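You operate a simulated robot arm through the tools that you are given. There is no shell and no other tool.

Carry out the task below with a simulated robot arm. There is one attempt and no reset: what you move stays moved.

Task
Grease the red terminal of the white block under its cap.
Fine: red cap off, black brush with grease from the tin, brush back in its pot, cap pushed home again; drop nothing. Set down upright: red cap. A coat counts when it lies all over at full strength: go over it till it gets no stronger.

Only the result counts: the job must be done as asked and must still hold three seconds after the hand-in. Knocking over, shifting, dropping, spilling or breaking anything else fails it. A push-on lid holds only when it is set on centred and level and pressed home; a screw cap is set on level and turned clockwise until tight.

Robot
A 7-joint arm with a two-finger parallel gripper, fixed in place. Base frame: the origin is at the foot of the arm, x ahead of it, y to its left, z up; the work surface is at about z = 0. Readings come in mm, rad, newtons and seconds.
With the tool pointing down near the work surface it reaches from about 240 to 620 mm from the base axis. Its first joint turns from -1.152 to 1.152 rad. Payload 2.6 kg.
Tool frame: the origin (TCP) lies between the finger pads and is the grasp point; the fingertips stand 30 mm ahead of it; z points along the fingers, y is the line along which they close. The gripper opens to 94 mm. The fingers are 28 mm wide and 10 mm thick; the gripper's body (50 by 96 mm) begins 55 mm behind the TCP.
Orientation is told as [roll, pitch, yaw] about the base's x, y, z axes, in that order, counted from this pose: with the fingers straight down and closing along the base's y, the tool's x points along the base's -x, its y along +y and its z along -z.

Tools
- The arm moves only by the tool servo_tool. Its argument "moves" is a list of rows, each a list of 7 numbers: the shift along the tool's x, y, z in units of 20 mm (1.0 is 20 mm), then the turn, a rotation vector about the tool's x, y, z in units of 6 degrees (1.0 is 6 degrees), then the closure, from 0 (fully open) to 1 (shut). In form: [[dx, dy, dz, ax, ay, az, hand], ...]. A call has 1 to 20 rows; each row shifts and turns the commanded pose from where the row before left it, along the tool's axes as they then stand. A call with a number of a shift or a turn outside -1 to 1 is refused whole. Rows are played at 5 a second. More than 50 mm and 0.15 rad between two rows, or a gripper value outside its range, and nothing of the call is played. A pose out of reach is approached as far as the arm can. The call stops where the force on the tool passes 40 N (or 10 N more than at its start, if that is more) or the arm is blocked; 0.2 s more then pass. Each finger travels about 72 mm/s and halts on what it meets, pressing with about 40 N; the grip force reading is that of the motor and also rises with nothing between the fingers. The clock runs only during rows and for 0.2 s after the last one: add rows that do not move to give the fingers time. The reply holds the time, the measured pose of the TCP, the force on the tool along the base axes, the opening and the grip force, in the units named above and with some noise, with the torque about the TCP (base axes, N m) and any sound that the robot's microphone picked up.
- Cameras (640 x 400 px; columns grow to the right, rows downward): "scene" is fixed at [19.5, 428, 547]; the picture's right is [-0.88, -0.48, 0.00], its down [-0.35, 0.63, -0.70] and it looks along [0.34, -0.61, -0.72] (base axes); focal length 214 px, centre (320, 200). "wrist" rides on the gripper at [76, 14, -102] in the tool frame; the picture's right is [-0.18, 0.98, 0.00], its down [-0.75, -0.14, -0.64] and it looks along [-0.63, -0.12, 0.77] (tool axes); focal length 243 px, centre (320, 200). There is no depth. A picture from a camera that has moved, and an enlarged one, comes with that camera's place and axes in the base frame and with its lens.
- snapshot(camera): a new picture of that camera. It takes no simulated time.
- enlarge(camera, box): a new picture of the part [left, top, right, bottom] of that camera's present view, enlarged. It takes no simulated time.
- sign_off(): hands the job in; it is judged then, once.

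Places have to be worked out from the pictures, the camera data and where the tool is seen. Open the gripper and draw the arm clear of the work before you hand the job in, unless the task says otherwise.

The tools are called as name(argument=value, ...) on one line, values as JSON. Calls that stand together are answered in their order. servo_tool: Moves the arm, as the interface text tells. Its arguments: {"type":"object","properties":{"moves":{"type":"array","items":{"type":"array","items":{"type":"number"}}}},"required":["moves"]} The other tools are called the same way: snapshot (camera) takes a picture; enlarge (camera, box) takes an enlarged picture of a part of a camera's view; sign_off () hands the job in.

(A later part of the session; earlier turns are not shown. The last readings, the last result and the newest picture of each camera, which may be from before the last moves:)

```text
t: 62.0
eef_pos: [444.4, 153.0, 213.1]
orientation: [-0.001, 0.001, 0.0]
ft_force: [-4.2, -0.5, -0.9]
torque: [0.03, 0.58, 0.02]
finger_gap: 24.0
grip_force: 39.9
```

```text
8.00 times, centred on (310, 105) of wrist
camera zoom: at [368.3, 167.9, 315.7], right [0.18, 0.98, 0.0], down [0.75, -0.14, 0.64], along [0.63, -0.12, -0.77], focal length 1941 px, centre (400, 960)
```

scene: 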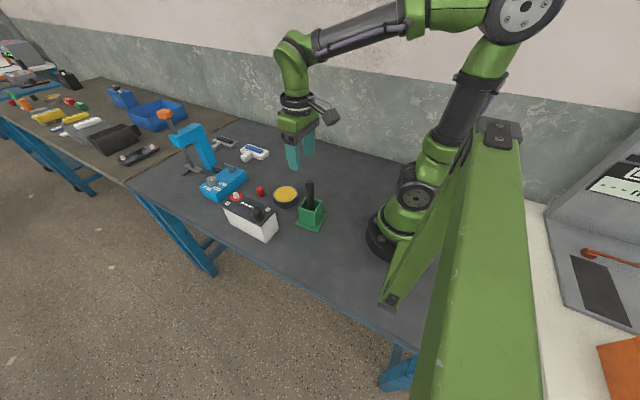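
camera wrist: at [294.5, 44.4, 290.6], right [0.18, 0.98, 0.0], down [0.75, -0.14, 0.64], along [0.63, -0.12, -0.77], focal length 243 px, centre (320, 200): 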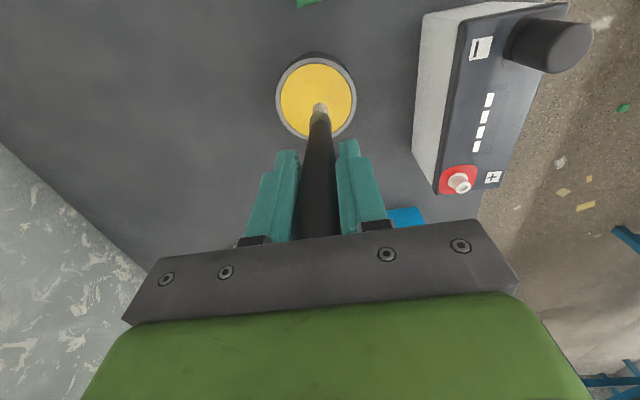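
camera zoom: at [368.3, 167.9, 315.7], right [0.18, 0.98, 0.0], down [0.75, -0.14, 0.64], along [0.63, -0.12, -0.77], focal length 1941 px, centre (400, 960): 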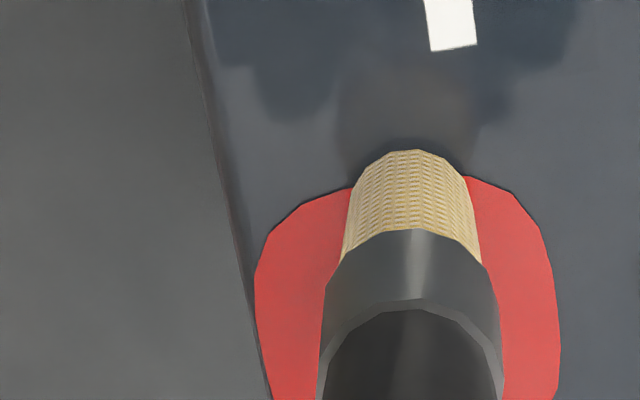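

Force is 4–5 N here, enough contact. I ease off 0.6 mm and orbit on to the −y side.

servo_tool(moves=[[0.03, -0.02, 0, 0, 0, 0, 1], [-0.0309, -0.1947, 0, 0, 0, 0, 1], [-0.0894, -0.1756, 0, 0, 0, 0, 1], [-0.1394, -0.1394, 0, 0, 0, 0, 1], [-0.1756, -0.0894, 0, 0, 0, 0, 1], [-0.1947, -0.0309, 0, 0, 0, 0, 1], [0, 0, 0, 0, 0, 0, 1]])

enlarge(camera="wrist", box=[290, 80, 350, 130])

enlarge(camera="scene", box=[234, 185, 256, 203])

```text
t: 63.6
eef_pos: [457.0, 139.3, 214.8]
orientation: [0.001, -0.002, -0.001]
ft_force: [0.6, -3.4, -1.7]
torque: [-0.26, 0.01, -0.02]
finger_gap: 24.0
grip_force: 40.1
```

```text
8.00 times, centred on (320, 105) of wrist
camera zoom: at [381.1, 154.7, 316.0], right [0.18, 0.98, 0.0], down [0.75, -0.14, 0.64], along [0.63, -0.12, -0.77], focal length 1941 px, centre (320, 960)
```

zoom: 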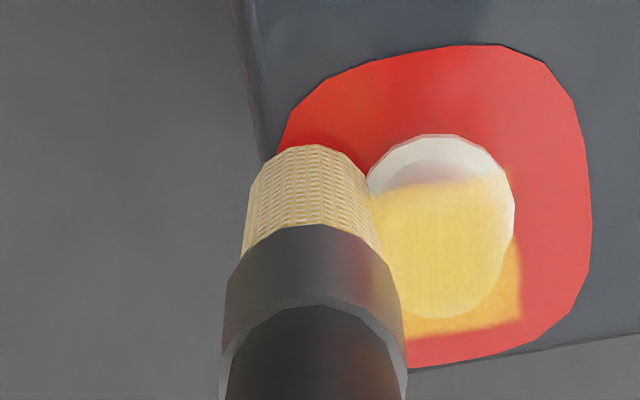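

```text
16.00 times, centred on (245, 194) of scene
camera zoom: at [19.5, 428.0, 547.0], right [-0.88, -0.48, 0.0], down [-0.35, 0.63, -0.7], along [0.34, -0.61, -0.72], focal length 3432 px, centre (1520, 296)
```

zoom: 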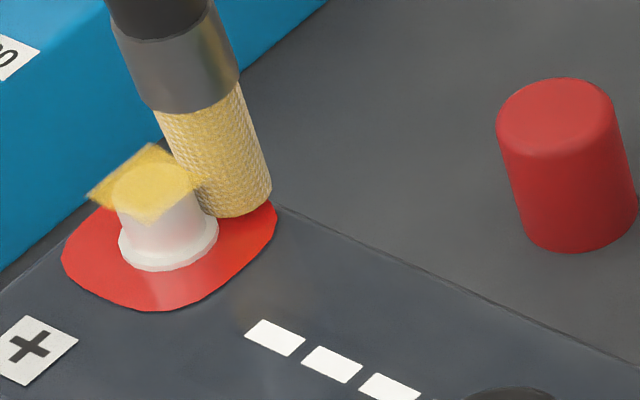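

The coat shows as a yellow square layer on top of the post, growing. But the block's label looks slightly displaced compared with before, so I check the whole block against the first pictures.

enlarge(camera="scene", box=[215, 175, 285, 245])

snapshot(camera="wrist")

```text
5.71 times, centred on (250, 210) of scene
camera zoom: at [19.5, 428.0, 547.0], right [-0.88, -0.48, 0.0], down [-0.35, 0.63, -0.7], along [0.34, -0.61, -0.72], focal length 1226 px, centre (720, 143)
```

zoom: 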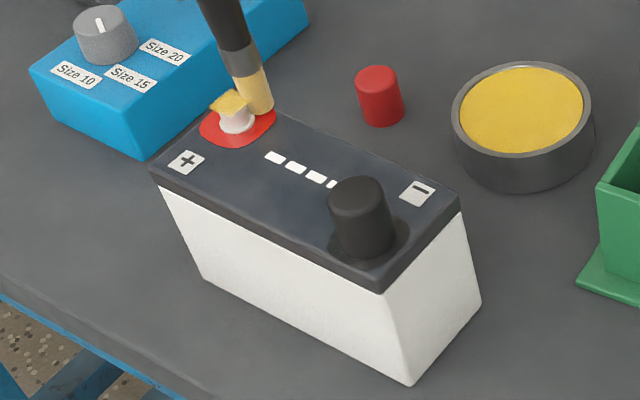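

```text
taken
camera wrist: at [381.1, 154.7, 316.0], right [0.18, 0.98, 0.0], down [0.75, -0.14, 0.64], along [0.63, -0.12, -0.77], focal length 243 px, centre (320, 200)
```

wrist: 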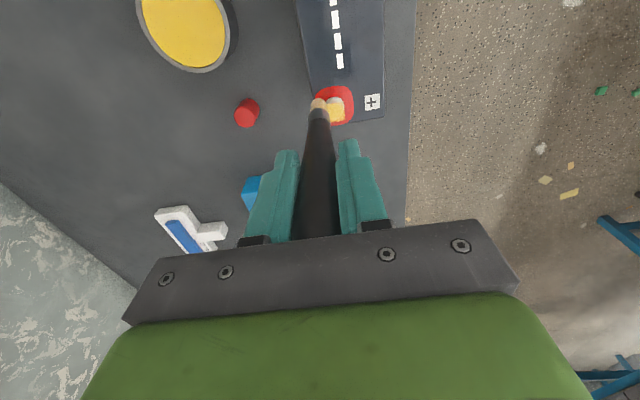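

The block has rotated slightly (red end moved ~2–3 mm) from the side contact, so side pushing must stop. The coat is a square layer on the post's top plane, so I back off, lift clear and inspect it.

servo_tool(moves=[[0, -0.15, 0, 0, 0, 0, 1], [0, -0.1, -0.5, 0, 0, 0, 1], [0, 0, -0.8, 0, 0, 0, 1], [0.3, -0.4, -0.3, 0, 0, 0, 1], [0, 0, 0, 0, 0, 0, 1]])

enlarge(camera="wrist", box=[300, 60, 380, 130])

enlarge(camera="scene", box=[234, 185, 256, 203])

```text
t: 64.8
eef_pos: [450.6, 126.7, 246.1]
orientation: [0.0, 0.0, -0.001]
ft_force: [-0.1, 0.0, -0.4]
torque: [-0.01, -0.01, -0.01]
finger_gap: 24.1
grip_force: 40.0
```

```text
5.71 times, centred on (340, 95) of wrist
camera zoom: at [374.3, 141.6, 348.1], right [0.18, 0.98, 0.0], down [0.75, -0.14, 0.64], along [0.63, -0.12, -0.77], focal length 1386 px, centre (206, 800)
```

zoom: 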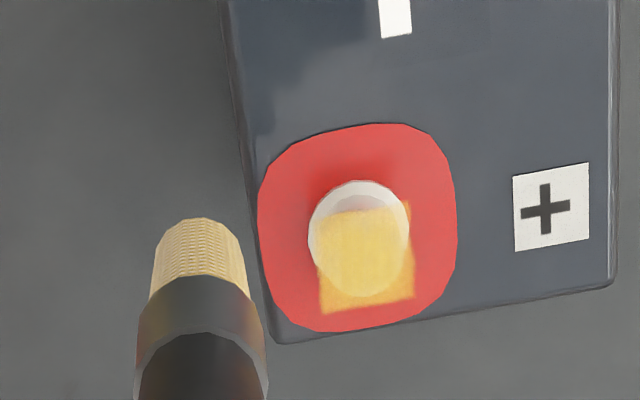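

```text
16.00 times, centred on (245, 194) of scene
camera zoom: at [19.5, 428.0, 547.0], right [-0.88, -0.48, 0.0], down [-0.35, 0.63, -0.7], along [0.34, -0.61, -0.72], focal length 3432 px, centre (1520, 296)
```

zoom: 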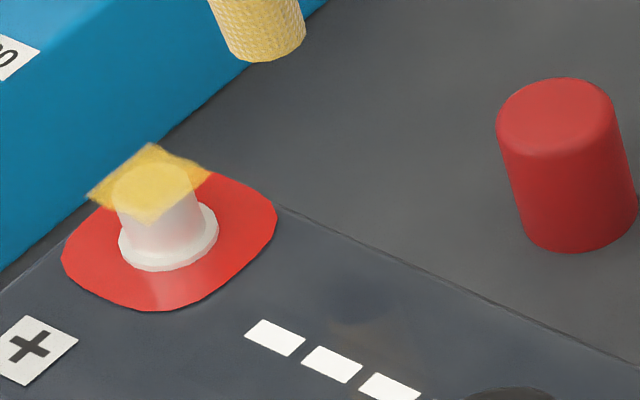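

The coat is a ~16 mm square layer at the post's top. I zoom further to judge its evenness.

enlarge(camera="wrist", box=[335, 78, 365, 108])

enlarge(camera="scene", box=[237, 182, 251, 196])

```text
13.33 times, centred on (350, 93) of wrist
camera zoom: at [374.3, 141.6, 348.1], right [0.18, 0.98, 0.0], down [0.75, -0.14, 0.64], along [0.63, -0.12, -0.77], focal length 3235 px, centre (-80, 1627)
```

zoom: 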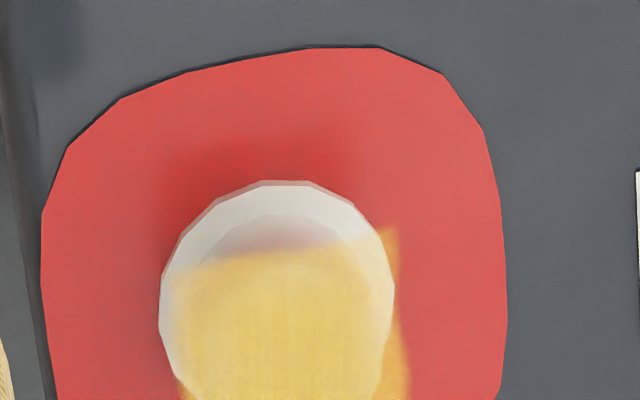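

```text
16.00 times, centred on (244, 189) of scene
camera zoom: at [19.5, 428.0, 547.0], right [-0.88, -0.48, 0.0], down [-0.35, 0.63, -0.7], along [0.34, -0.61, -0.72], focal length 3432 px, centre (1536, 376)
```

zoom: 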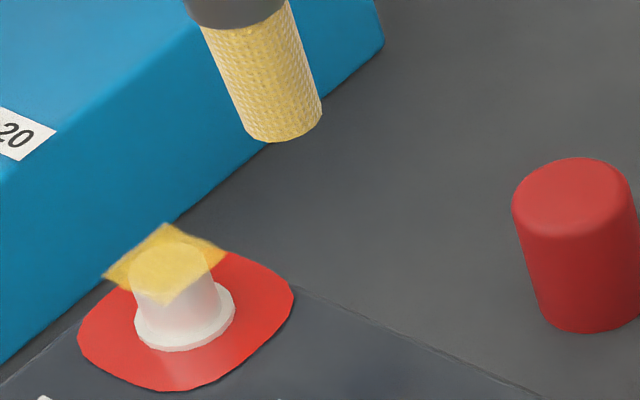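

The brush has pivoted slightly in the grip (tip ≈3 mm in −x and 1.2 mm in −y of the TCP axis), and the post top is now near (457.3, 152.2). I move the tip over the post centre and descend close to the top for vertical dabs only.

servo_tool(moves=[[-0.24, 0.67, 0, 0, 0, 0, 1], [-0.23, 0.67, 0, 0, 0, 0, 1], [0, 0, 0.5, 0, 0, 0, 1], [0, 0, 0.2, 0, 0, 0, 1], [0, 0, 0, 0, 0, 0, 1]])

enlarge(camera="wrist", box=[290, 70, 350, 120])

enlarge(camera="scene", box=[234, 180, 256, 198])

```text
t: 66.0
eef_pos: [460.6, 153.3, 231.8]
orientation: [0.0, 0.001, 0.0]
ft_force: [-0.6, -0.6, 0.5]
torque: [-0.01, 0.0, 0.02]
finger_gap: 23.9
grip_force: 39.8
```

```text
8.00 times, centred on (320, 95) of wrist
camera zoom: at [384.0, 167.8, 334.4], right [0.18, 0.98, 0.0], down [0.75, -0.14, 0.64], along [0.63, -0.12, -0.77], focal length 1941 px, centre (320, 1040)
```

zoom: 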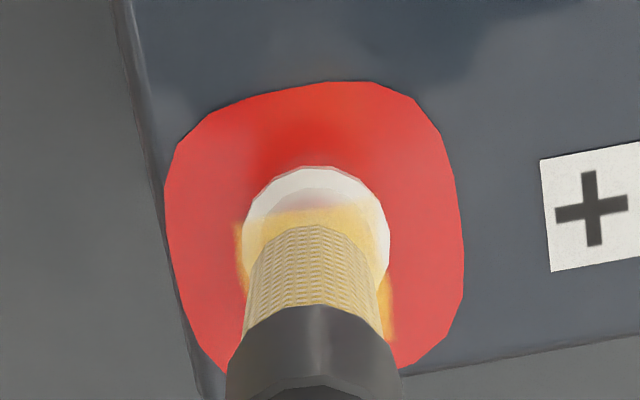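

```text
16.00 times, centred on (245, 189) of scene
camera zoom: at [19.5, 428.0, 547.0], right [-0.88, -0.48, 0.0], down [-0.35, 0.63, -0.7], along [0.34, -0.61, -0.72], focal length 3432 px, centre (1520, 376)
```

zoom: 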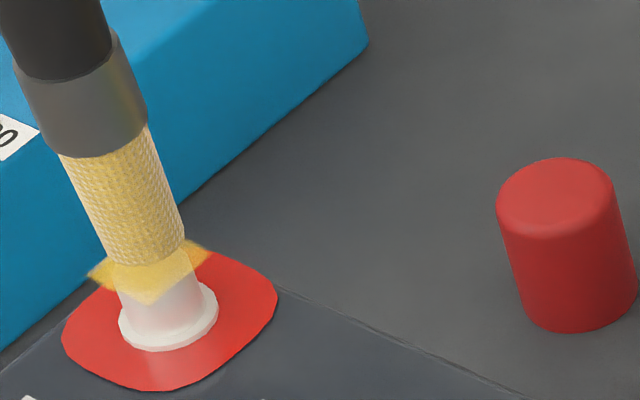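

The tip is aligned over the post top. I descend to contact with small steps.

servo_tool(moves=[[0, 0, 0.25, 0, 0, 0, 1], [0, 0, 0, 0, 0, 0, 1]])

servo_tool(moves=[[0, 0, 0.06, 0, 0, 0, 1], [0, 0, 0, 0, 0, 0, 1]])

servo_tool(moves=[[0, 0, 0.04, 0, 0, 0, 1], [0, 0, 0, 0, 0, 0, 1]])

```text
t: 66.6
eef_pos: [460.8, 154.9, 227.6]
orientation: [-0.001, -0.001, 0.0]
ft_force: [-0.1, -0.3, -1.1]
torque: [-0.02, 0.02, 0.01]
finger_gap: 24.1
grip_force: 40.2
```

```text
t: 67.2
eef_pos: [461.3, 153.3, 227.4]
orientation: [0.002, -0.001, 0.001]
ft_force: [0.1, -0.2, 2.0]
torque: [0.02, 0.05, -0.03]
finger_gap: 23.9
grip_force: 40.2
```

```text
t: 67.8
eef_pos: [461.2, 153.4, 225.0]
orientation: [0.0, -0.001, 0.001]
ft_force: [0.2, 0.5, 8.1]
torque: [0.14, -0.06, -0.03]
finger_gap: 24.0
grip_force: 40.0
```

Contact at 8 N on the top. I hold for one second and look at the coat.

servo_tool(moves=[[0, 0, 0, 0, 0, 0, 1], [0, 0, 0, 0, 0, 0, 1], [0, 0, 0, 0, 0, 0, 1], [0, 0, 0, 0, 0, 0, 1], [0, 0, 0, 0, 0, 0, 1]])

enlarge(camera="wrist", box=[290, 70, 350, 120])

enlarge(camera="scene", box=[234, 180, 256, 198])

```text
t: 69.0
eef_pos: [461.5, 152.3, 224.4]
orientation: [0.0, -0.001, 0.0]
ft_force: [0.7, 0.5, 12.9]
torque: [-0.03, -0.06, 0.0]
finger_gap: 24.1
grip_force: 39.9
```

```text
8.00 times, centred on (320, 95) of wrist
camera zoom: at [384.1, 167.7, 326.8], right [0.18, 0.98, 0.0], down [0.75, -0.14, 0.64], along [0.63, -0.12, -0.77], focal length 1941 px, centre (320, 1040)
```

zoom: 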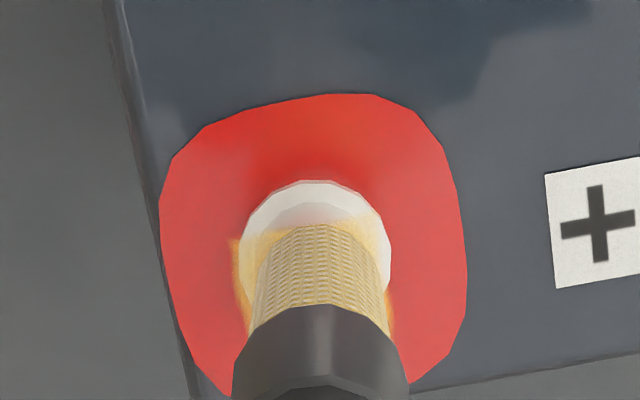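

```text
16.00 times, centred on (245, 189) of scene
camera zoom: at [19.4, 427.9, 547.1], right [-0.88, -0.48, 0.0], down [-0.35, 0.63, -0.7], along [0.34, -0.61, -0.72], focal length 3432 px, centre (1520, 376)
```

zoom: 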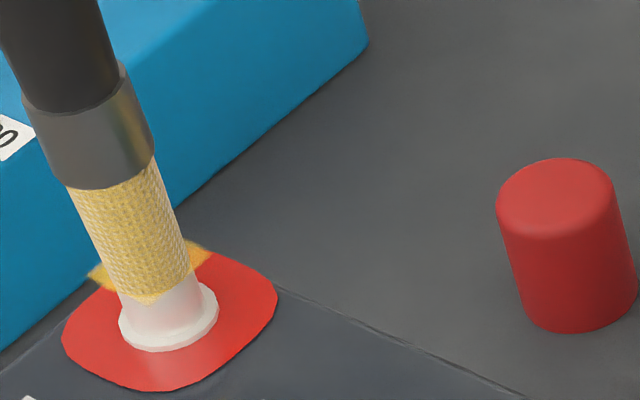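

I dab the four corners of the layer with vertical touches (lift 3 mm, shift 4 mm diagonally, lower), avoiding sideways drag.

servo_tool(moves=[[0, 0, -0.2, 0, 0, 0, 1], [-0.2, 0.2, 0, 0, 0, 0, 1], [0, 0, 0.17, 0, 0, 0, 1], [0, 0, 0, 0, 0, 0, 1], [0, 0, 0, 0, 0, 0, 1], [0, 0, -0.17, 0, 0, 0, 1], [0.2, 0, 0, 0, 0, 0, 1], [0.2, 0, 0, 0, 0, 0, 1], [0, 0, 0.17, 0, 0, 0, 1], [0, 0, 0, 0, 0, 0, 1], [0, 0, 0, 0, 0, 0, 1]])

enlarge(camera="wrist", box=[290, 70, 350, 120])

enlarge(camera="scene", box=[234, 180, 256, 198])

```text
t: 71.4
eef_pos: [456.8, 157.6, 226.1]
orientation: [0.0, 0.001, -0.001]
ft_force: [-1.0, -0.4, -0.5]
torque: [0.02, 0.03, -0.03]
finger_gap: 24.1
grip_force: 39.9
```

```text
8.00 times, centred on (320, 95) of wrist
camera zoom: at [379.6, 172.0, 327.7], right [0.18, 0.98, 0.0], down [0.75, -0.14, 0.64], along [0.63, -0.12, -0.77], focal length 1941 px, centre (320, 1040)
```

zoom: 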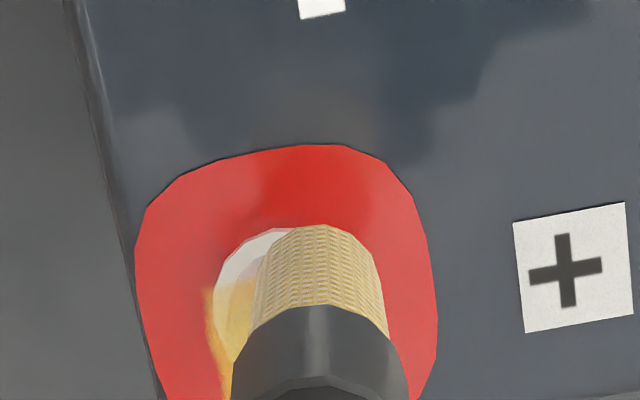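

```text
16.00 times, centred on (245, 189) of scene
camera zoom: at [19.5, 428.0, 547.0], right [-0.88, -0.48, 0.0], down [-0.35, 0.63, -0.7], along [0.34, -0.61, -0.72], focal length 3432 px, centre (1520, 376)
```

zoom: 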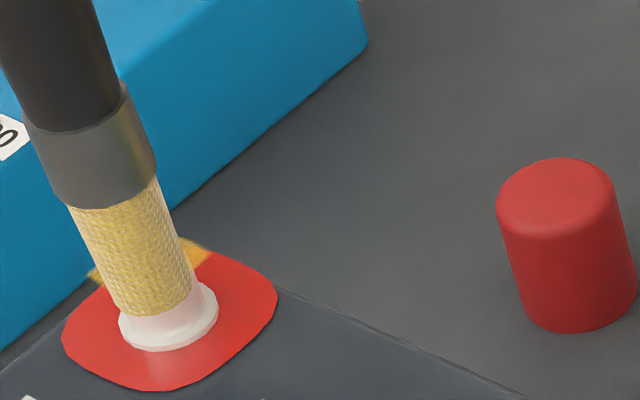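

I go on to the other two corners with the same dabs, slightly deeper by 0.6 mm to ensure touch.

servo_tool(moves=[[0, 0, 0.05, 0, 0, 0, 1], [0, 0, 0, 0, 0, 0, 1], [0, 0, -0.2, 0, 0, 0, 1], [0, -0.2, 0, 0, 0, 0, 1], [0, -0.2, 0, 0, 0, 0, 1], [0, 0, 0.2, 0, 0, 0, 1], [0, 0, 0, 0, 0, 0, 1], [0, 0, 0, 0, 0, 0, 1]])

servo_tool(moves=[[0, 0, -0.2, 0, 0, 0, 1], [-0.2, 0, 0, 0, 0, 0, 1], [-0.2, 0, 0, 0, 0, 0, 1], [0, 0, 0.2, 0, 0, 0, 1], [0, 0, 0, 0, 0, 0, 1], [0, 0, 0, 0, 0, 0, 1]])

enlarge(camera="wrist", box=[290, 70, 350, 120])

enlarge(camera="scene", box=[234, 180, 256, 198])

```text
t: 73.2
eef_pos: [456.7, 148.3, 226.1]
orientation: [0.0, 0.0, -0.001]
ft_force: [0.7, 0.7, -1.1]
torque: [0.01, 0.01, -0.03]
finger_gap: 23.9
grip_force: 40.1
```

```text
t: 74.6
eef_pos: [464.7, 149.2, 225.2]
orientation: [0.001, -0.002, 0.0]
ft_force: [0.8, -0.6, 2.5]
torque: [-0.08, -0.07, 0.04]
finger_gap: 24.2
grip_force: 40.2
```

```text
8.00 times, centred on (320, 95) of wrist
camera zoom: at [387.7, 164.3, 326.9], right [0.18, 0.98, 0.0], down [0.75, -0.14, 0.64], along [0.63, -0.12, -0.77], focal length 1941 px, centre (320, 1040)
```

zoom: 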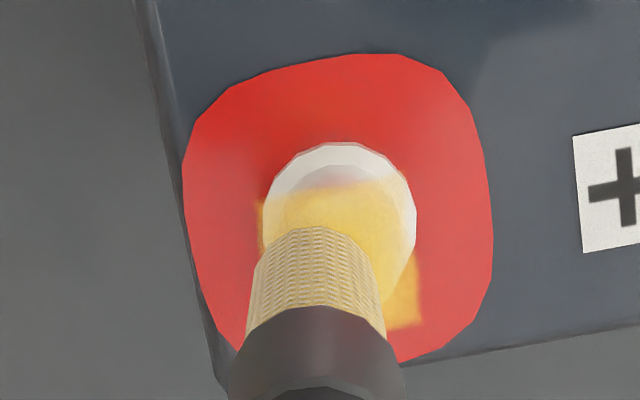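

```text
16.00 times, centred on (245, 189) of scene
camera zoom: at [19.5, 428.0, 547.0], right [-0.88, -0.48, 0.0], down [-0.35, 0.63, -0.7], along [0.34, -0.61, -0.72], focal length 3432 px, centre (1520, 376)
```

zoom: 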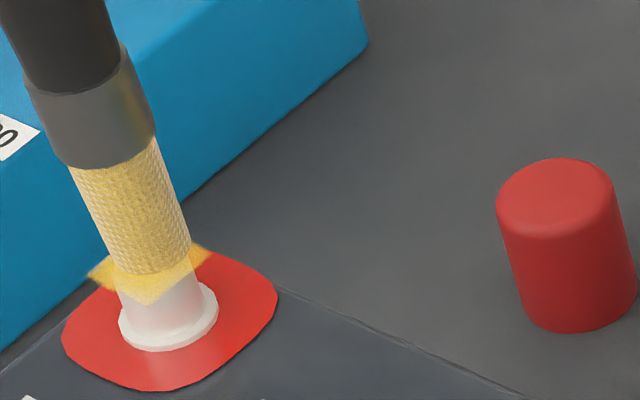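

I lift off to the same viewpoint as before to compare the coat's strength.

servo_tool(moves=[[0, 0, -0.5, 0, 0, 0, 1], [0, 0, -0.55, 0, 0, 0, 1], [0.33, -0.57, 0, 0, 0, 0, 1], [0.34, -0.57, 0, 0, 0, 0, 1], [0, 0, 0, 0, 0, 0, 1]])

enlarge(camera="wrist", box=[300, 60, 380, 130])

enlarge(camera="scene", box=[237, 182, 251, 196])

```text
t: 75.8
eef_pos: [452.3, 126.5, 245.4]
orientation: [0.0, 0.001, 0.0]
ft_force: [-0.1, 0.5, -0.1]
torque: [0.01, -0.04, -0.01]
finger_gap: 23.8
grip_force: 39.7
```

```text
5.71 times, centred on (340, 95) of wrist
camera zoom: at [375.4, 141.2, 347.5], right [0.18, 0.98, 0.0], down [0.75, -0.14, 0.64], along [0.63, -0.12, -0.77], focal length 1386 px, centre (206, 800)
```

zoom: 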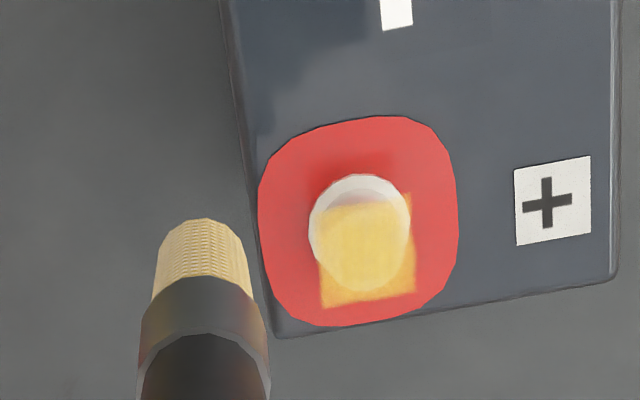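

```text
16.00 times, centred on (244, 189) of scene
camera zoom: at [19.5, 428.0, 547.0], right [-0.88, -0.48, 0.0], down [-0.35, 0.63, -0.7], along [0.34, -0.61, -0.72], focal length 3432 px, centre (1536, 376)
```

zoom: 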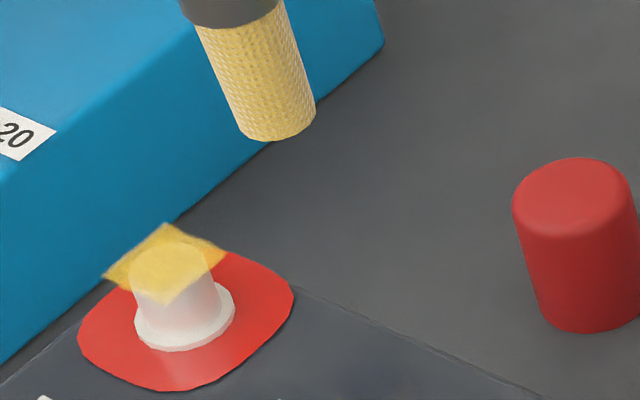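

The layer looks more even. I zoom in strongly to have a reference for its strength.

enlarge(camera="wrist", box=[335, 80, 365, 110])

enlarge(camera="scene", box=[238, 189, 248, 197])

```text
13.33 times, centred on (350, 95) of wrist
camera zoom: at [375.4, 141.2, 347.5], right [0.18, 0.98, 0.0], down [0.75, -0.14, 0.64], along [0.63, -0.12, -0.77], focal length 3235 px, centre (-80, 1600)
```

zoom: 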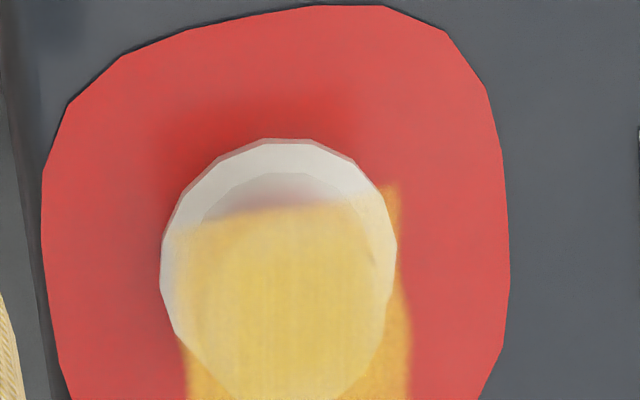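

```text
16.00 times, centred on (243, 193) of scene
camera zoom: at [19.5, 428.0, 547.0], right [-0.88, -0.48, 0.0], down [-0.35, 0.63, -0.7], along [0.34, -0.61, -0.72], focal length 3432 px, centre (1552, 312)
```

zoom: 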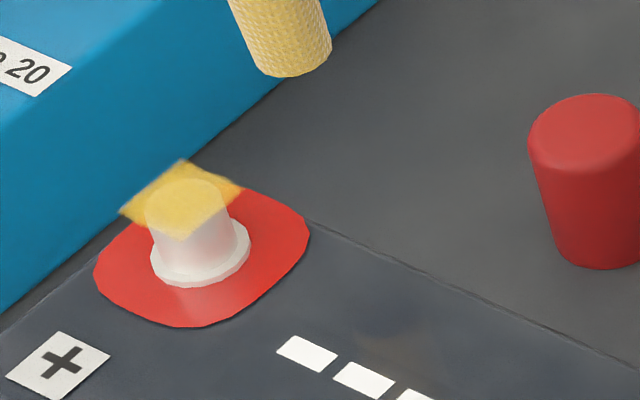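

I'll recharge the brush and go over it again to see whether the coat gets stronger. Moving back over the tin.

servo_tool(moves=[[0.81, -0.95, 0, 0, 0, 0, 1], [0.81, -0.95, 0, 0, 0, 0, 1], [0.81, -0.95, 0, 0, 0, 0, 1], [0.81, -0.95, 0, 0, 0, 0, 1], [0.81, -0.95, 0, 0, 0, 0, 1], [0, 0, 0.8, 0, 0, 0, 1], [0, 0, 0.8, 0, 0, 0, 1], [0, 0, 0.8, 0, 0, 0, 1], [0, 0, 0.8, 0, 0, 0, 1], [0, 0, 0.8, 0, 0, 0, 1], [0, 0, 0.4, 0, 0, 0, 1], [0, 0, 0, 0, 0, 0, 1]])

enlarge(camera="wrist", box=[260, 50, 380, 150])

enlarge(camera="scene", box=[265, 160, 315, 220])

```text
t: 78.4
eef_pos: [369.5, 31.1, 159.2]
orientation: [0.0, -0.001, 0.0]
ft_force: [-0.4, 0.2, -0.3]
torque: [-0.01, 0.02, 0.01]
finger_gap: 23.7
grip_force: 39.6
```

```text
4.00 times, centred on (320, 100) of wrist
camera zoom: at [293.2, 45.9, 260.7], right [0.18, 0.98, 0.0], down [0.75, -0.14, 0.64], along [0.63, -0.12, -0.77], focal length 970 px, centre (320, 600)
```

zoom: 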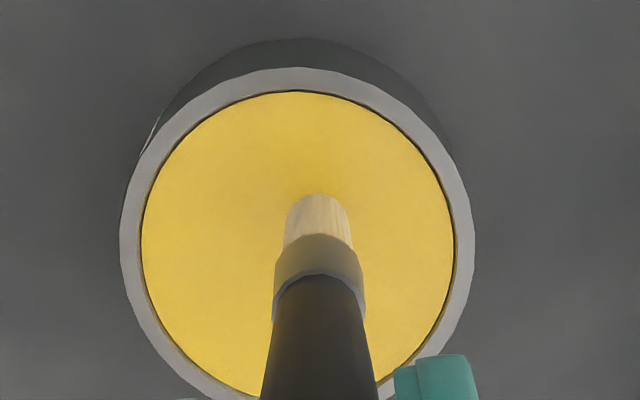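

```text
6.67 times, centred on (290, 190) of scene
camera zoom: at [19.5, 428.0, 547.0], right [-0.88, -0.48, 0.0], down [-0.35, 0.63, -0.7], along [0.34, -0.61, -0.72], focal length 1430 px, centre (520, 267)
```

zoom: 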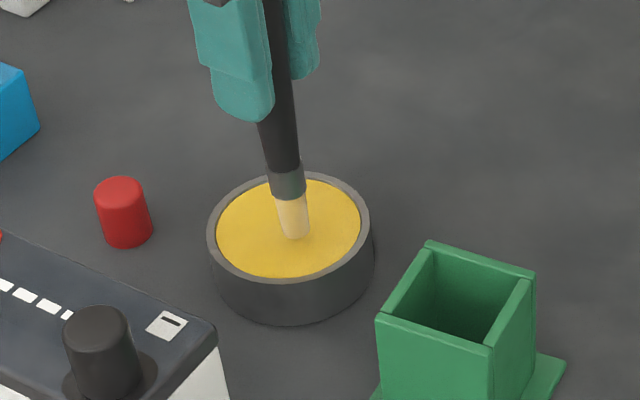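

The bristles look paler, so recharging makes sense. I lower to gentle contact with the grease.

servo_tool(moves=[[0, 0, 0.22, 0, 0, 0, 1], [0, 0, 0, 0, 0, 0, 1]])

servo_tool(moves=[[0, 0, 0.05, 0, 0, 0, 1], [0, 0, 0, 0, 0, 0, 1]])

servo_tool(moves=[[0, 0, 0.05, 0, 0, 0, 1], [0, 0, 0, 0, 0, 0, 1]])

```text
t: 79.0
eef_pos: [370.1, 32.2, 155.7]
orientation: [-0.001, 0.001, 0.001]
ft_force: [0.4, -0.6, -0.9]
torque: [0.02, 0.01, 0.01]
finger_gap: 24.2
grip_force: 40.3
```

```text
t: 79.6
eef_pos: [369.8, 31.4, 153.1]
orientation: [0.0, 0.0, 0.0]
ft_force: [-0.8, 1.1, -0.9]
torque: [0.01, -0.03, 0.0]
finger_gap: 24.0
grip_force: 40.1
```

```text
t: 80.2
eef_pos: [370.4, 31.4, 153.4]
orientation: [0.0, 0.0, 0.0]
ft_force: [0.5, -0.5, -0.1]
torque: [0.04, 0.01, -0.05]
finger_gap: 23.8
grip_force: 40.0
```

Not yet in contact; I continue by 0.8 mm steps.

servo_tool(moves=[[0, 0, 0.04, 0, 0, 0, 1], [0, 0, 0, 0, 0, 0, 1]])

servo_tool(moves=[[0, 0, 0.04, 0, 0, 0, 1], [0, 0, 0, 0, 0, 0, 1]])

```text
t: 80.8
eef_pos: [370.8, 31.1, 151.0]
orientation: [0.001, 0.0, 0.0]
ft_force: [0.2, -0.2, 0.2]
torque: [-0.04, -0.01, 0.02]
finger_gap: 24.1
grip_force: 40.3
```

```text
t: 81.4
eef_pos: [369.8, 30.9, 151.7]
orientation: [0.0, 0.001, 0.0]
ft_force: [-0.2, -0.6, 2.0]
torque: [0.0, 0.06, 0.01]
finger_gap: 24.2
grip_force: 40.0
```

Contact. I press slightly more and hold, then two dabs at nearby spots to load the bristles.

servo_tool(moves=[[0, 0, 0.03, 0, 0, 0, 1], [0, 0, 0, 0, 0, 0, 1], [0, 0, 0, 0, 0, 0, 1], [0, 0, 0, 0, 0, 0, 1], [0, 0, -0.15, 0, 0, 0, 1], [0.3, 0.2, 0, 0, 0, 0, 1], [0, 0, 0.15, 0, 0, 0, 1], [0, 0, 0, 0, 0, 0, 1], [0, 0, 0, 0, 0, 0, 1], [0, 0, -0.15, 0, 0, 0, 1], [-0.6, -0.2, 0, 0, 0, 0, 1], [0, 0, 0.15, 0, 0, 0, 1], [0, 0, 0, 0, 0, 0, 1], [0, 0, 0, 0, 0, 0, 1]])

servo_tool(moves=[[0, 0, -0.5, 0, 0, 0, 1], [0, 0, -0.5, 0, 0, 0, 1], [0, 0, 0, 0, 0, 0, 1]])

enlarge(camera="scene", box=[265, 160, 315, 220])

enlarge(camera="wrist", box=[290, 80, 350, 130])

```text
t: 84.4
eef_pos: [377.7, 31.9, 150.3]
orientation: [-0.001, -0.003, 0.0]
ft_force: [-2.8, 0.5, 31.4]
torque: [0.02, 0.31, 0.0]
finger_gap: 24.0
grip_force: 40.3
```

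```text
t: 85.2
eef_pos: [375.4, 29.3, 169.0]
orientation: [0.001, 0.002, -0.001]
ft_force: [-0.7, 0.0, -0.9]
torque: [0.0, 0.02, 0.03]
finger_gap: 24.2
grip_force: 40.0
```

```text
6.67 times, centred on (290, 190) of scene
camera zoom: at [19.5, 428.0, 547.0], right [-0.88, -0.48, 0.0], down [-0.35, 0.63, -0.7], along [0.34, -0.61, -0.72], focal length 1430 px, centre (520, 267)
```

zoom: 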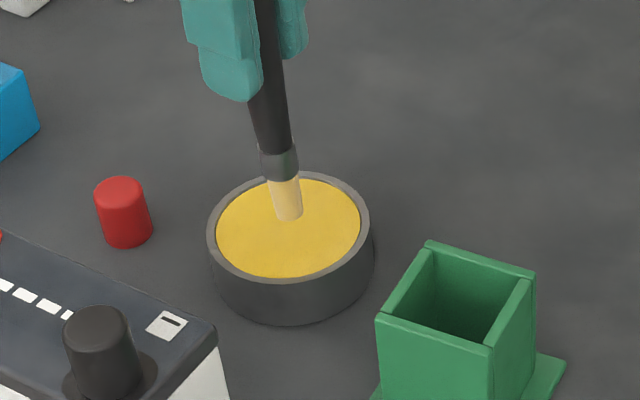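

```text
8.00 times, centred on (320, 105) of wrist
camera zoom: at [298.8, 45.2, 270.1], right [0.18, 0.98, 0.0], down [0.75, -0.14, 0.64], along [0.63, -0.12, -0.77], focal length 1941 px, centre (320, 960)
```

zoom: 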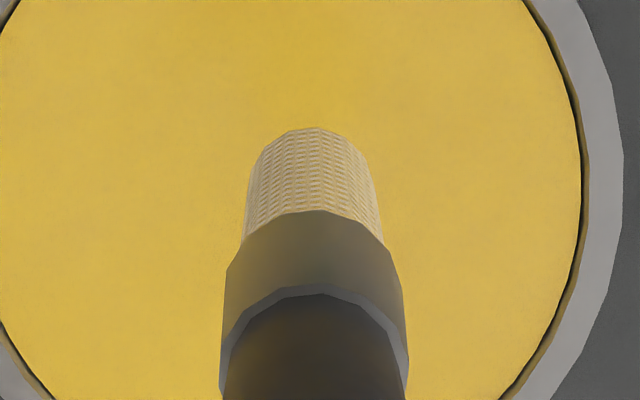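

That last dab went to 31 N and pivoted the brush a bit more (tip ≈4.9 mm in −x of the TCP). I account for it and carry the brush back above the post.

servo_tool(moves=[[0, 0, -0.95, 0, 0, 0, 1], [0, 0, -0.95, 0, 0, 0, 1], [0, 0, -0.95, 0, 0, 0, 1], [0, 0, -0.95, 0, 0, 0, 1], [-0.62, 0.8693, 0, 0, 0, 0, 1], [-0.62, 0.8693, 0, 0, 0, 0, 1], [-0.62, 0.8693, 0, 0, 0, 0, 1], [-0.62, 0.8693, 0, 0, 0, 0, 1], [-0.62, 0.8693, 0, 0, 0, 0, 1], [-0.62, 0.8693, 0, 0, 0, 0, 1], [-0.62, 0.8693, 0, 0, 0, 0, 1], [0, 0, 0.5, 0, 0, 0, 1], [0, 0, 0, 0, 0, 0, 1]])

enlarge(camera="wrist", box=[290, 70, 350, 120])

enlarge(camera="scene", box=[234, 180, 256, 198])

```text
t: 88.0
eef_pos: [463.1, 153.6, 235.3]
orientation: [0.001, 0.001, -0.001]
ft_force: [-0.8, 0.1, 0.1]
torque: [0.01, 0.0, -0.01]
finger_gap: 23.9
grip_force: 39.8
```

```text
8.00 times, centred on (320, 95) of wrist
camera zoom: at [385.6, 168.7, 336.7], right [0.18, 0.98, 0.0], down [0.75, -0.14, 0.64], along [0.63, -0.12, -0.77], focal length 1941 px, centre (320, 1040)
```

zoom: 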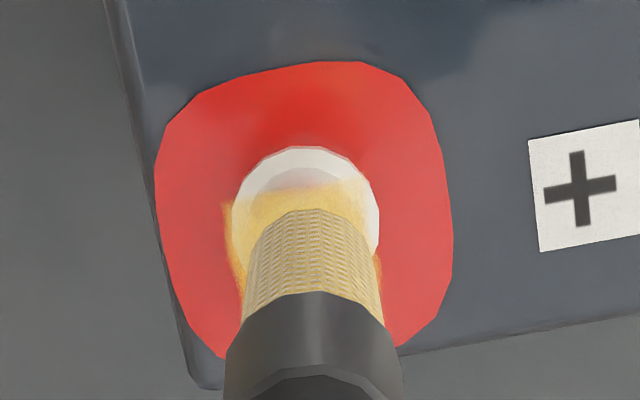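

```text
16.00 times, centred on (245, 189) of scene
camera zoom: at [19.5, 428.0, 547.0], right [-0.88, -0.48, 0.0], down [-0.35, 0.63, -0.7], along [0.34, -0.61, -0.72], focal length 3432 px, centre (1520, 376)
```

zoom: 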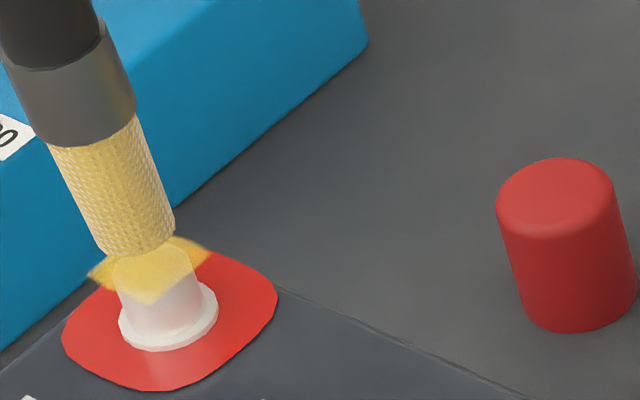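

I shift 0.8 mm in −y and lower toward contact.

servo_tool(moves=[[0, -0.04, 0.2, 0, 0, 0, 1], [0, 0, 0.2, 0, 0, 0, 1], [0, 0, 0, 0, 0, 0, 1]])

servo_tool(moves=[[0, 0, 0.05, 0, 0, 0, 1], [0, 0, 0, 0, 0, 0, 1]])

servo_tool(moves=[[0, 0, 0.05, 0, 0, 0, 1], [0, 0, 0, 0, 0, 0, 1]])

```text
t: 88.8
eef_pos: [464.2, 151.6, 226.0]
orientation: [0.0, -0.001, -0.001]
ft_force: [-0.4, -0.4, -0.3]
torque: [0.05, -0.05, 0.04]
finger_gap: 24.1
grip_force: 39.7
```

```text
t: 89.4
eef_pos: [464.1, 153.1, 225.8]
orientation: [0.0, -0.001, -0.001]
ft_force: [0.0, -0.7, -1.3]
torque: [-0.02, -0.01, 0.02]
finger_gap: 23.8
grip_force: 40.2
```

```text
t: 90.0
eef_pos: [462.2, 152.4, 224.0]
orientation: [0.0, 0.0, 0.0]
ft_force: [0.4, -0.3, -0.7]
torque: [-0.03, 0.02, 0.0]
finger_gap: 24.1
grip_force: 40.0
```

No contact yet at z≈224; I continue in small steps.

servo_tool(moves=[[0, 0, 0.04, 0, 0, 0, 1], [0, 0, 0, 0, 0, 0, 1]])

servo_tool(moves=[[0, 0, 0.04, 0, 0, 0, 1], [0, 0, 0, 0, 0, 0, 1]])

enlarge(camera="wrist", box=[290, 70, 350, 120])

enlarge(camera="scene", box=[234, 180, 256, 198])

```text
t: 90.6
eef_pos: [462.7, 153.8, 224.5]
orientation: [0.001, 0.001, -0.001]
ft_force: [0.0, 0.4, 1.3]
torque: [0.03, -0.02, -0.01]
finger_gap: 24.1
grip_force: 40.2
```

```text
t: 91.2
eef_pos: [463.6, 152.5, 226.1]
orientation: [0.002, -0.002, -0.002]
ft_force: [-1.7, 0.5, 10.6]
torque: [-0.06, 0.21, 0.0]
finger_gap: 23.9
grip_force: 40.1
```

```text
8.00 times, centred on (320, 95) of wrist
camera zoom: at [386.1, 167.7, 326.0], right [0.18, 0.98, 0.0], down [0.75, -0.14, 0.64], along [0.63, -0.12, -0.77], focal length 1941 px, centre (320, 1040)
```

zoom: 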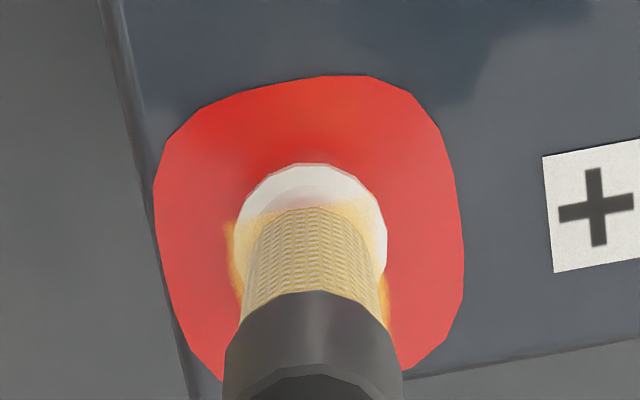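

```text
16.00 times, centred on (245, 189) of scene
camera zoom: at [19.4, 427.9, 547.1], right [-0.88, -0.48, 0.0], down [-0.35, 0.63, -0.7], along [0.34, -0.61, -0.72], focal length 3432 px, centre (1520, 376)
```

zoom: 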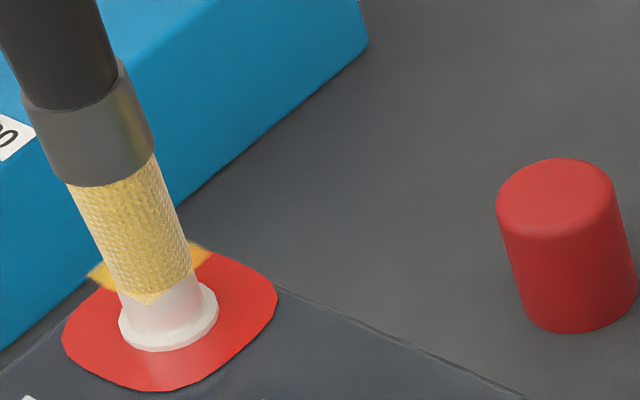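

Contact 10 N. I ease a little and make slow small strokes over the square (±4 mm) while keeping light downward pressure, then check.

servo_tool(moves=[[0, 0, -0.02, 0, 0, 0, 1], [-0.1, 0, 0, 0, 0, 0, 1], [-0.1, 0, 0, 0, 0, 0, 1], [0, 0.1, 0, 0, 0, 0, 1], [0, 0.1, 0, 0, 0, 0, 1], [0.1, 0, 0, 0, 0, 0, 1], [0.1, 0, 0, 0, 0, 0, 1], [0.1, 0, 0, 0, 0, 0, 1], [0.1, 0, 0, 0, 0, 0, 1], [0, 0, 0, 0, 0, 0, 1]])

enlarge(camera="wrist", box=[290, 70, 350, 120])

enlarge(camera="scene", box=[234, 180, 256, 198])

```text
t: 93.4
eef_pos: [458.6, 157.0, 223.7]
orientation: [0.0, -0.001, 0.0]
ft_force: [1.4, 0.1, 5.8]
torque: [-0.03, -0.2, 0.0]
finger_gap: 23.9
grip_force: 40.1
```

```text
8.00 times, centred on (320, 95) of wrist
camera zoom: at [382.0, 171.8, 326.1], right [0.18, 0.98, 0.0], down [0.75, -0.14, 0.64], along [0.63, -0.12, -0.77], focal length 1941 px, centre (320, 1040)
```

zoom: 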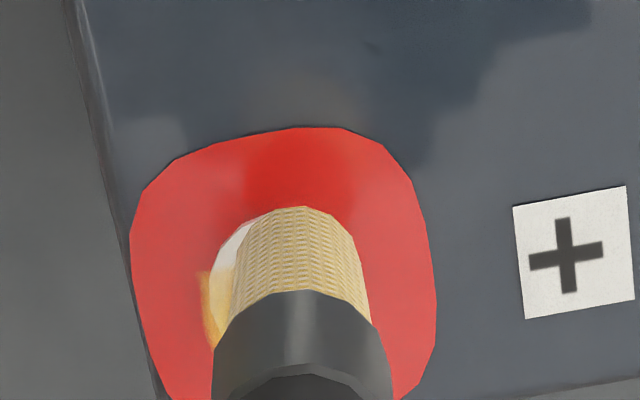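

```text
16.00 times, centred on (245, 189) of scene
camera zoom: at [19.5, 428.0, 547.0], right [-0.88, -0.48, 0.0], down [-0.35, 0.63, -0.7], along [0.34, -0.61, -0.72], focal length 3432 px, centre (1520, 376)
```

zoom: 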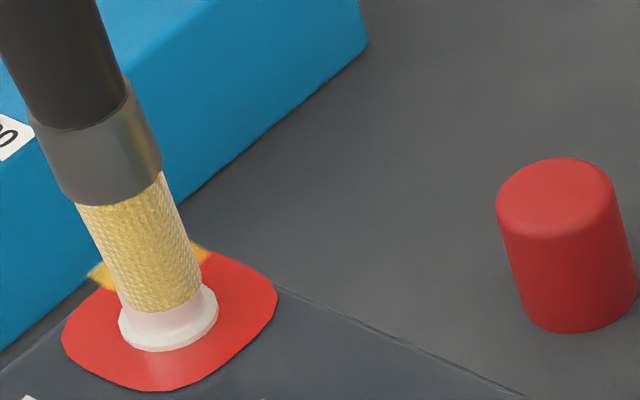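

Contact is held at ~6 N with the block steady. I continue the strokes over the −y side and back.

servo_tool(moves=[[0, -0.1, 0, 0, 0, 0, 1], [0, -0.1, 0, 0, 0, 0, 1], [0, -0.1, 0, 0, 0, 0, 1], [0, -0.1, 0, 0, 0, 0, 1], [-0.1, 0, 0, 0, 0, 0, 1], [-0.1, 0, 0, 0, 0, 0, 1], [-0.1, 0, 0, 0, 0, 0, 1], [-0.1, 0, 0, 0, 0, 0, 1], [0, 0, 0, 0, 0, 0, 1]])

enlarge(camera="wrist", box=[290, 70, 350, 120])

enlarge(camera="scene", box=[234, 180, 256, 198])

```text
t: 95.4
eef_pos: [467.4, 147.0, 224.4]
orientation: [0.0, -0.002, 0.002]
ft_force: [-4.7, 0.9, 12.2]
torque: [0.18, 0.4, 0.01]
finger_gap: 23.9
grip_force: 39.4
```

```text
8.00 times, centred on (320, 95) of wrist
camera zoom: at [391.3, 163.1, 325.3], right [0.18, 0.98, 0.0], down [0.75, -0.14, 0.64], along [0.63, -0.12, -0.77], focal length 1941 px, centre (320, 1040)
```

zoom: 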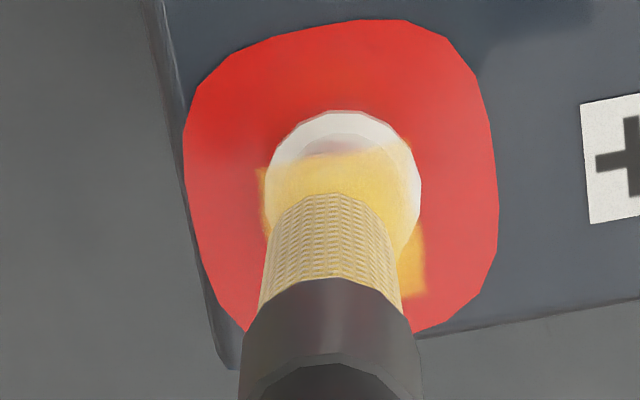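

```text
16.00 times, centred on (245, 189) of scene
camera zoom: at [19.4, 427.9, 547.1], right [-0.88, -0.48, 0.0], down [-0.35, 0.63, -0.7], along [0.34, -0.61, -0.72], focal length 3432 px, centre (1520, 376)
```

zoom: 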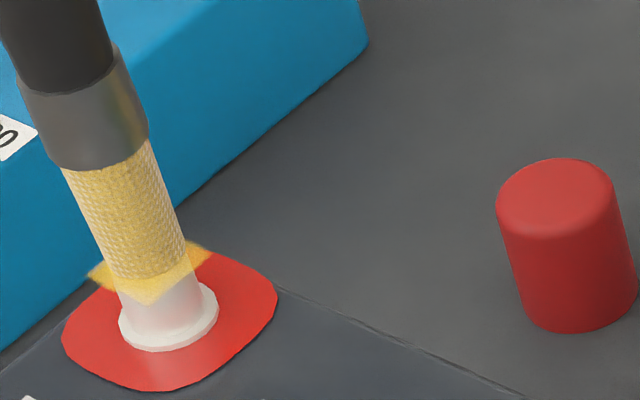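

The block hasn't moved. I finish the stroke to the +x,+y corner, return across the centre, and lift to look at the coat.

servo_tool(moves=[[0, 0.1, -0.01, 0, 0, 0, 1], [0, 0.1, 0, 0, 0, 0, 1], [0, 0.1, 0, 0, 0, 0, 1], [0, 0.1, 0, 0, 0, 0, 1], [0.1, -0.1, 0, 0, 0, 0, 1], [0.1, -0.1, 0, 0, 0, 0, 1], [0, 0, 0, 0, 0, 0, 1], [0, 0, 0, 0, 0, 0, 1]])

servo_tool(moves=[[0, 0, -0.5, 0, 0, 0, 1], [0, 0, -0.6, 0, 0, 0, 1], [0.29, -0.63, 0, 0, 0, 0, 1], [0.29, -0.63, 0, 0, 0, 0, 1], [0, 0, 0, 0, 0, 0, 1]])

enlarge(camera="wrist", box=[300, 60, 380, 130])

enlarge(camera="scene", box=[237, 182, 251, 196])

```text
t: 97.2
eef_pos: [463.1, 151.6, 223.2]
orientation: [0.001, 0.001, 0.001]
ft_force: [-0.9, 2.3, 8.8]
torque: [0.19, 0.09, -0.02]
finger_gap: 24.0
grip_force: 39.9
```

```text
t: 98.4
eef_pos: [451.7, 124.9, 246.7]
orientation: [0.0, 0.0, 0.001]
ft_force: [0.6, -0.7, -1.0]
torque: [-0.01, -0.01, -0.01]
finger_gap: 24.2
grip_force: 40.2
```

```text
5.71 times, centred on (340, 95) of wrist
camera zoom: at [375.0, 140.7, 349.3], right [0.18, 0.98, 0.0], down [0.75, -0.14, 0.64], along [0.63, -0.12, -0.77], focal length 1386 px, centre (206, 800)
```

zoom: 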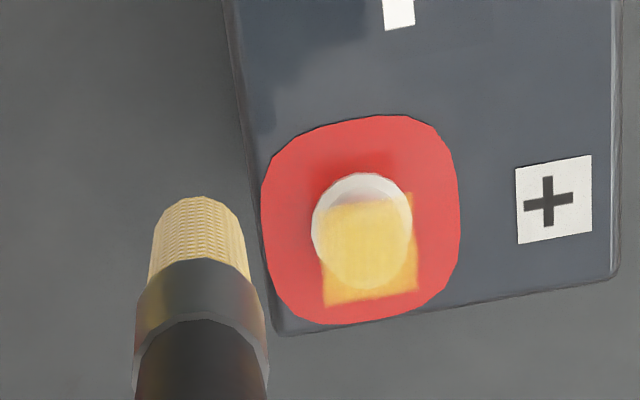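

```text
16.00 times, centred on (244, 189) of scene
camera zoom: at [19.5, 428.0, 547.0], right [-0.88, -0.48, 0.0], down [-0.35, 0.63, -0.7], along [0.34, -0.61, -0.72], focal length 3432 px, centre (1536, 376)
```

zoom: 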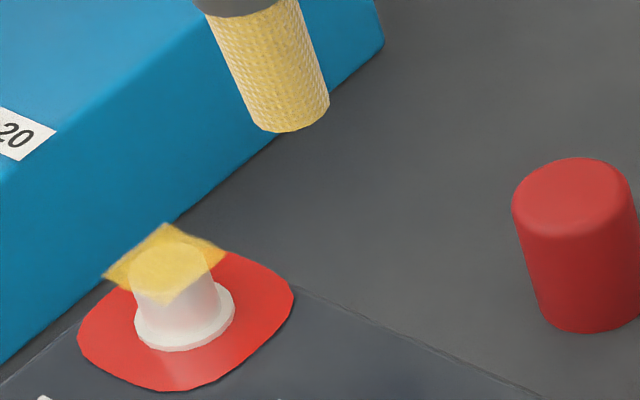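

I zoom in with the same magnification as before for comparison.

enlarge(camera="wrist", box=[335, 80, 365, 110])

enlarge(camera="scene", box=[238, 189, 248, 197])

```text
13.33 times, centred on (350, 95) of wrist
camera zoom: at [375.0, 140.7, 349.3], right [0.18, 0.98, 0.0], down [0.75, -0.14, 0.64], along [0.63, -0.12, -0.77], focal length 3235 px, centre (-80, 1600)
```

zoom: 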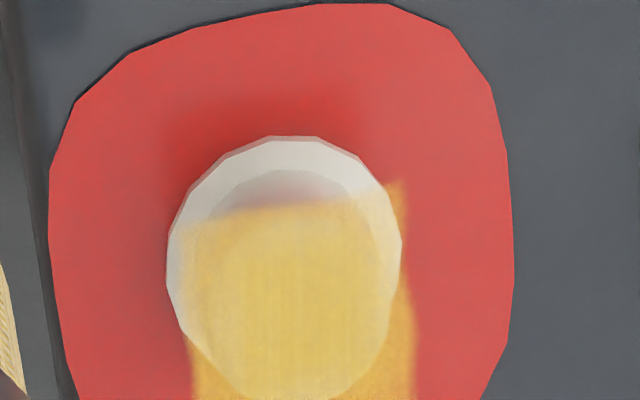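

```text
16.00 times, centred on (243, 193) of scene
camera zoom: at [19.5, 428.0, 547.0], right [-0.88, -0.48, 0.0], down [-0.35, 0.63, -0.7], along [0.34, -0.61, -0.72], focal length 3432 px, centre (1552, 312)
```

zoom: 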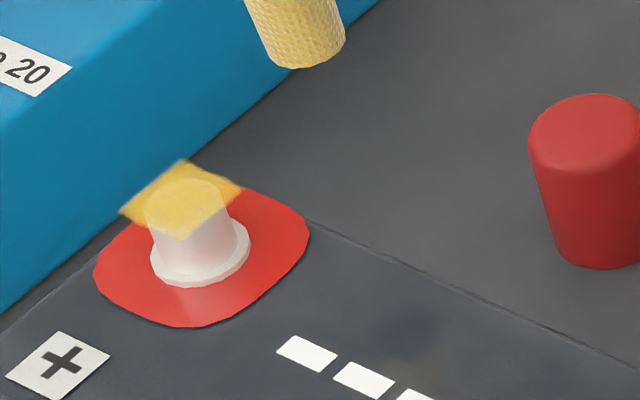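

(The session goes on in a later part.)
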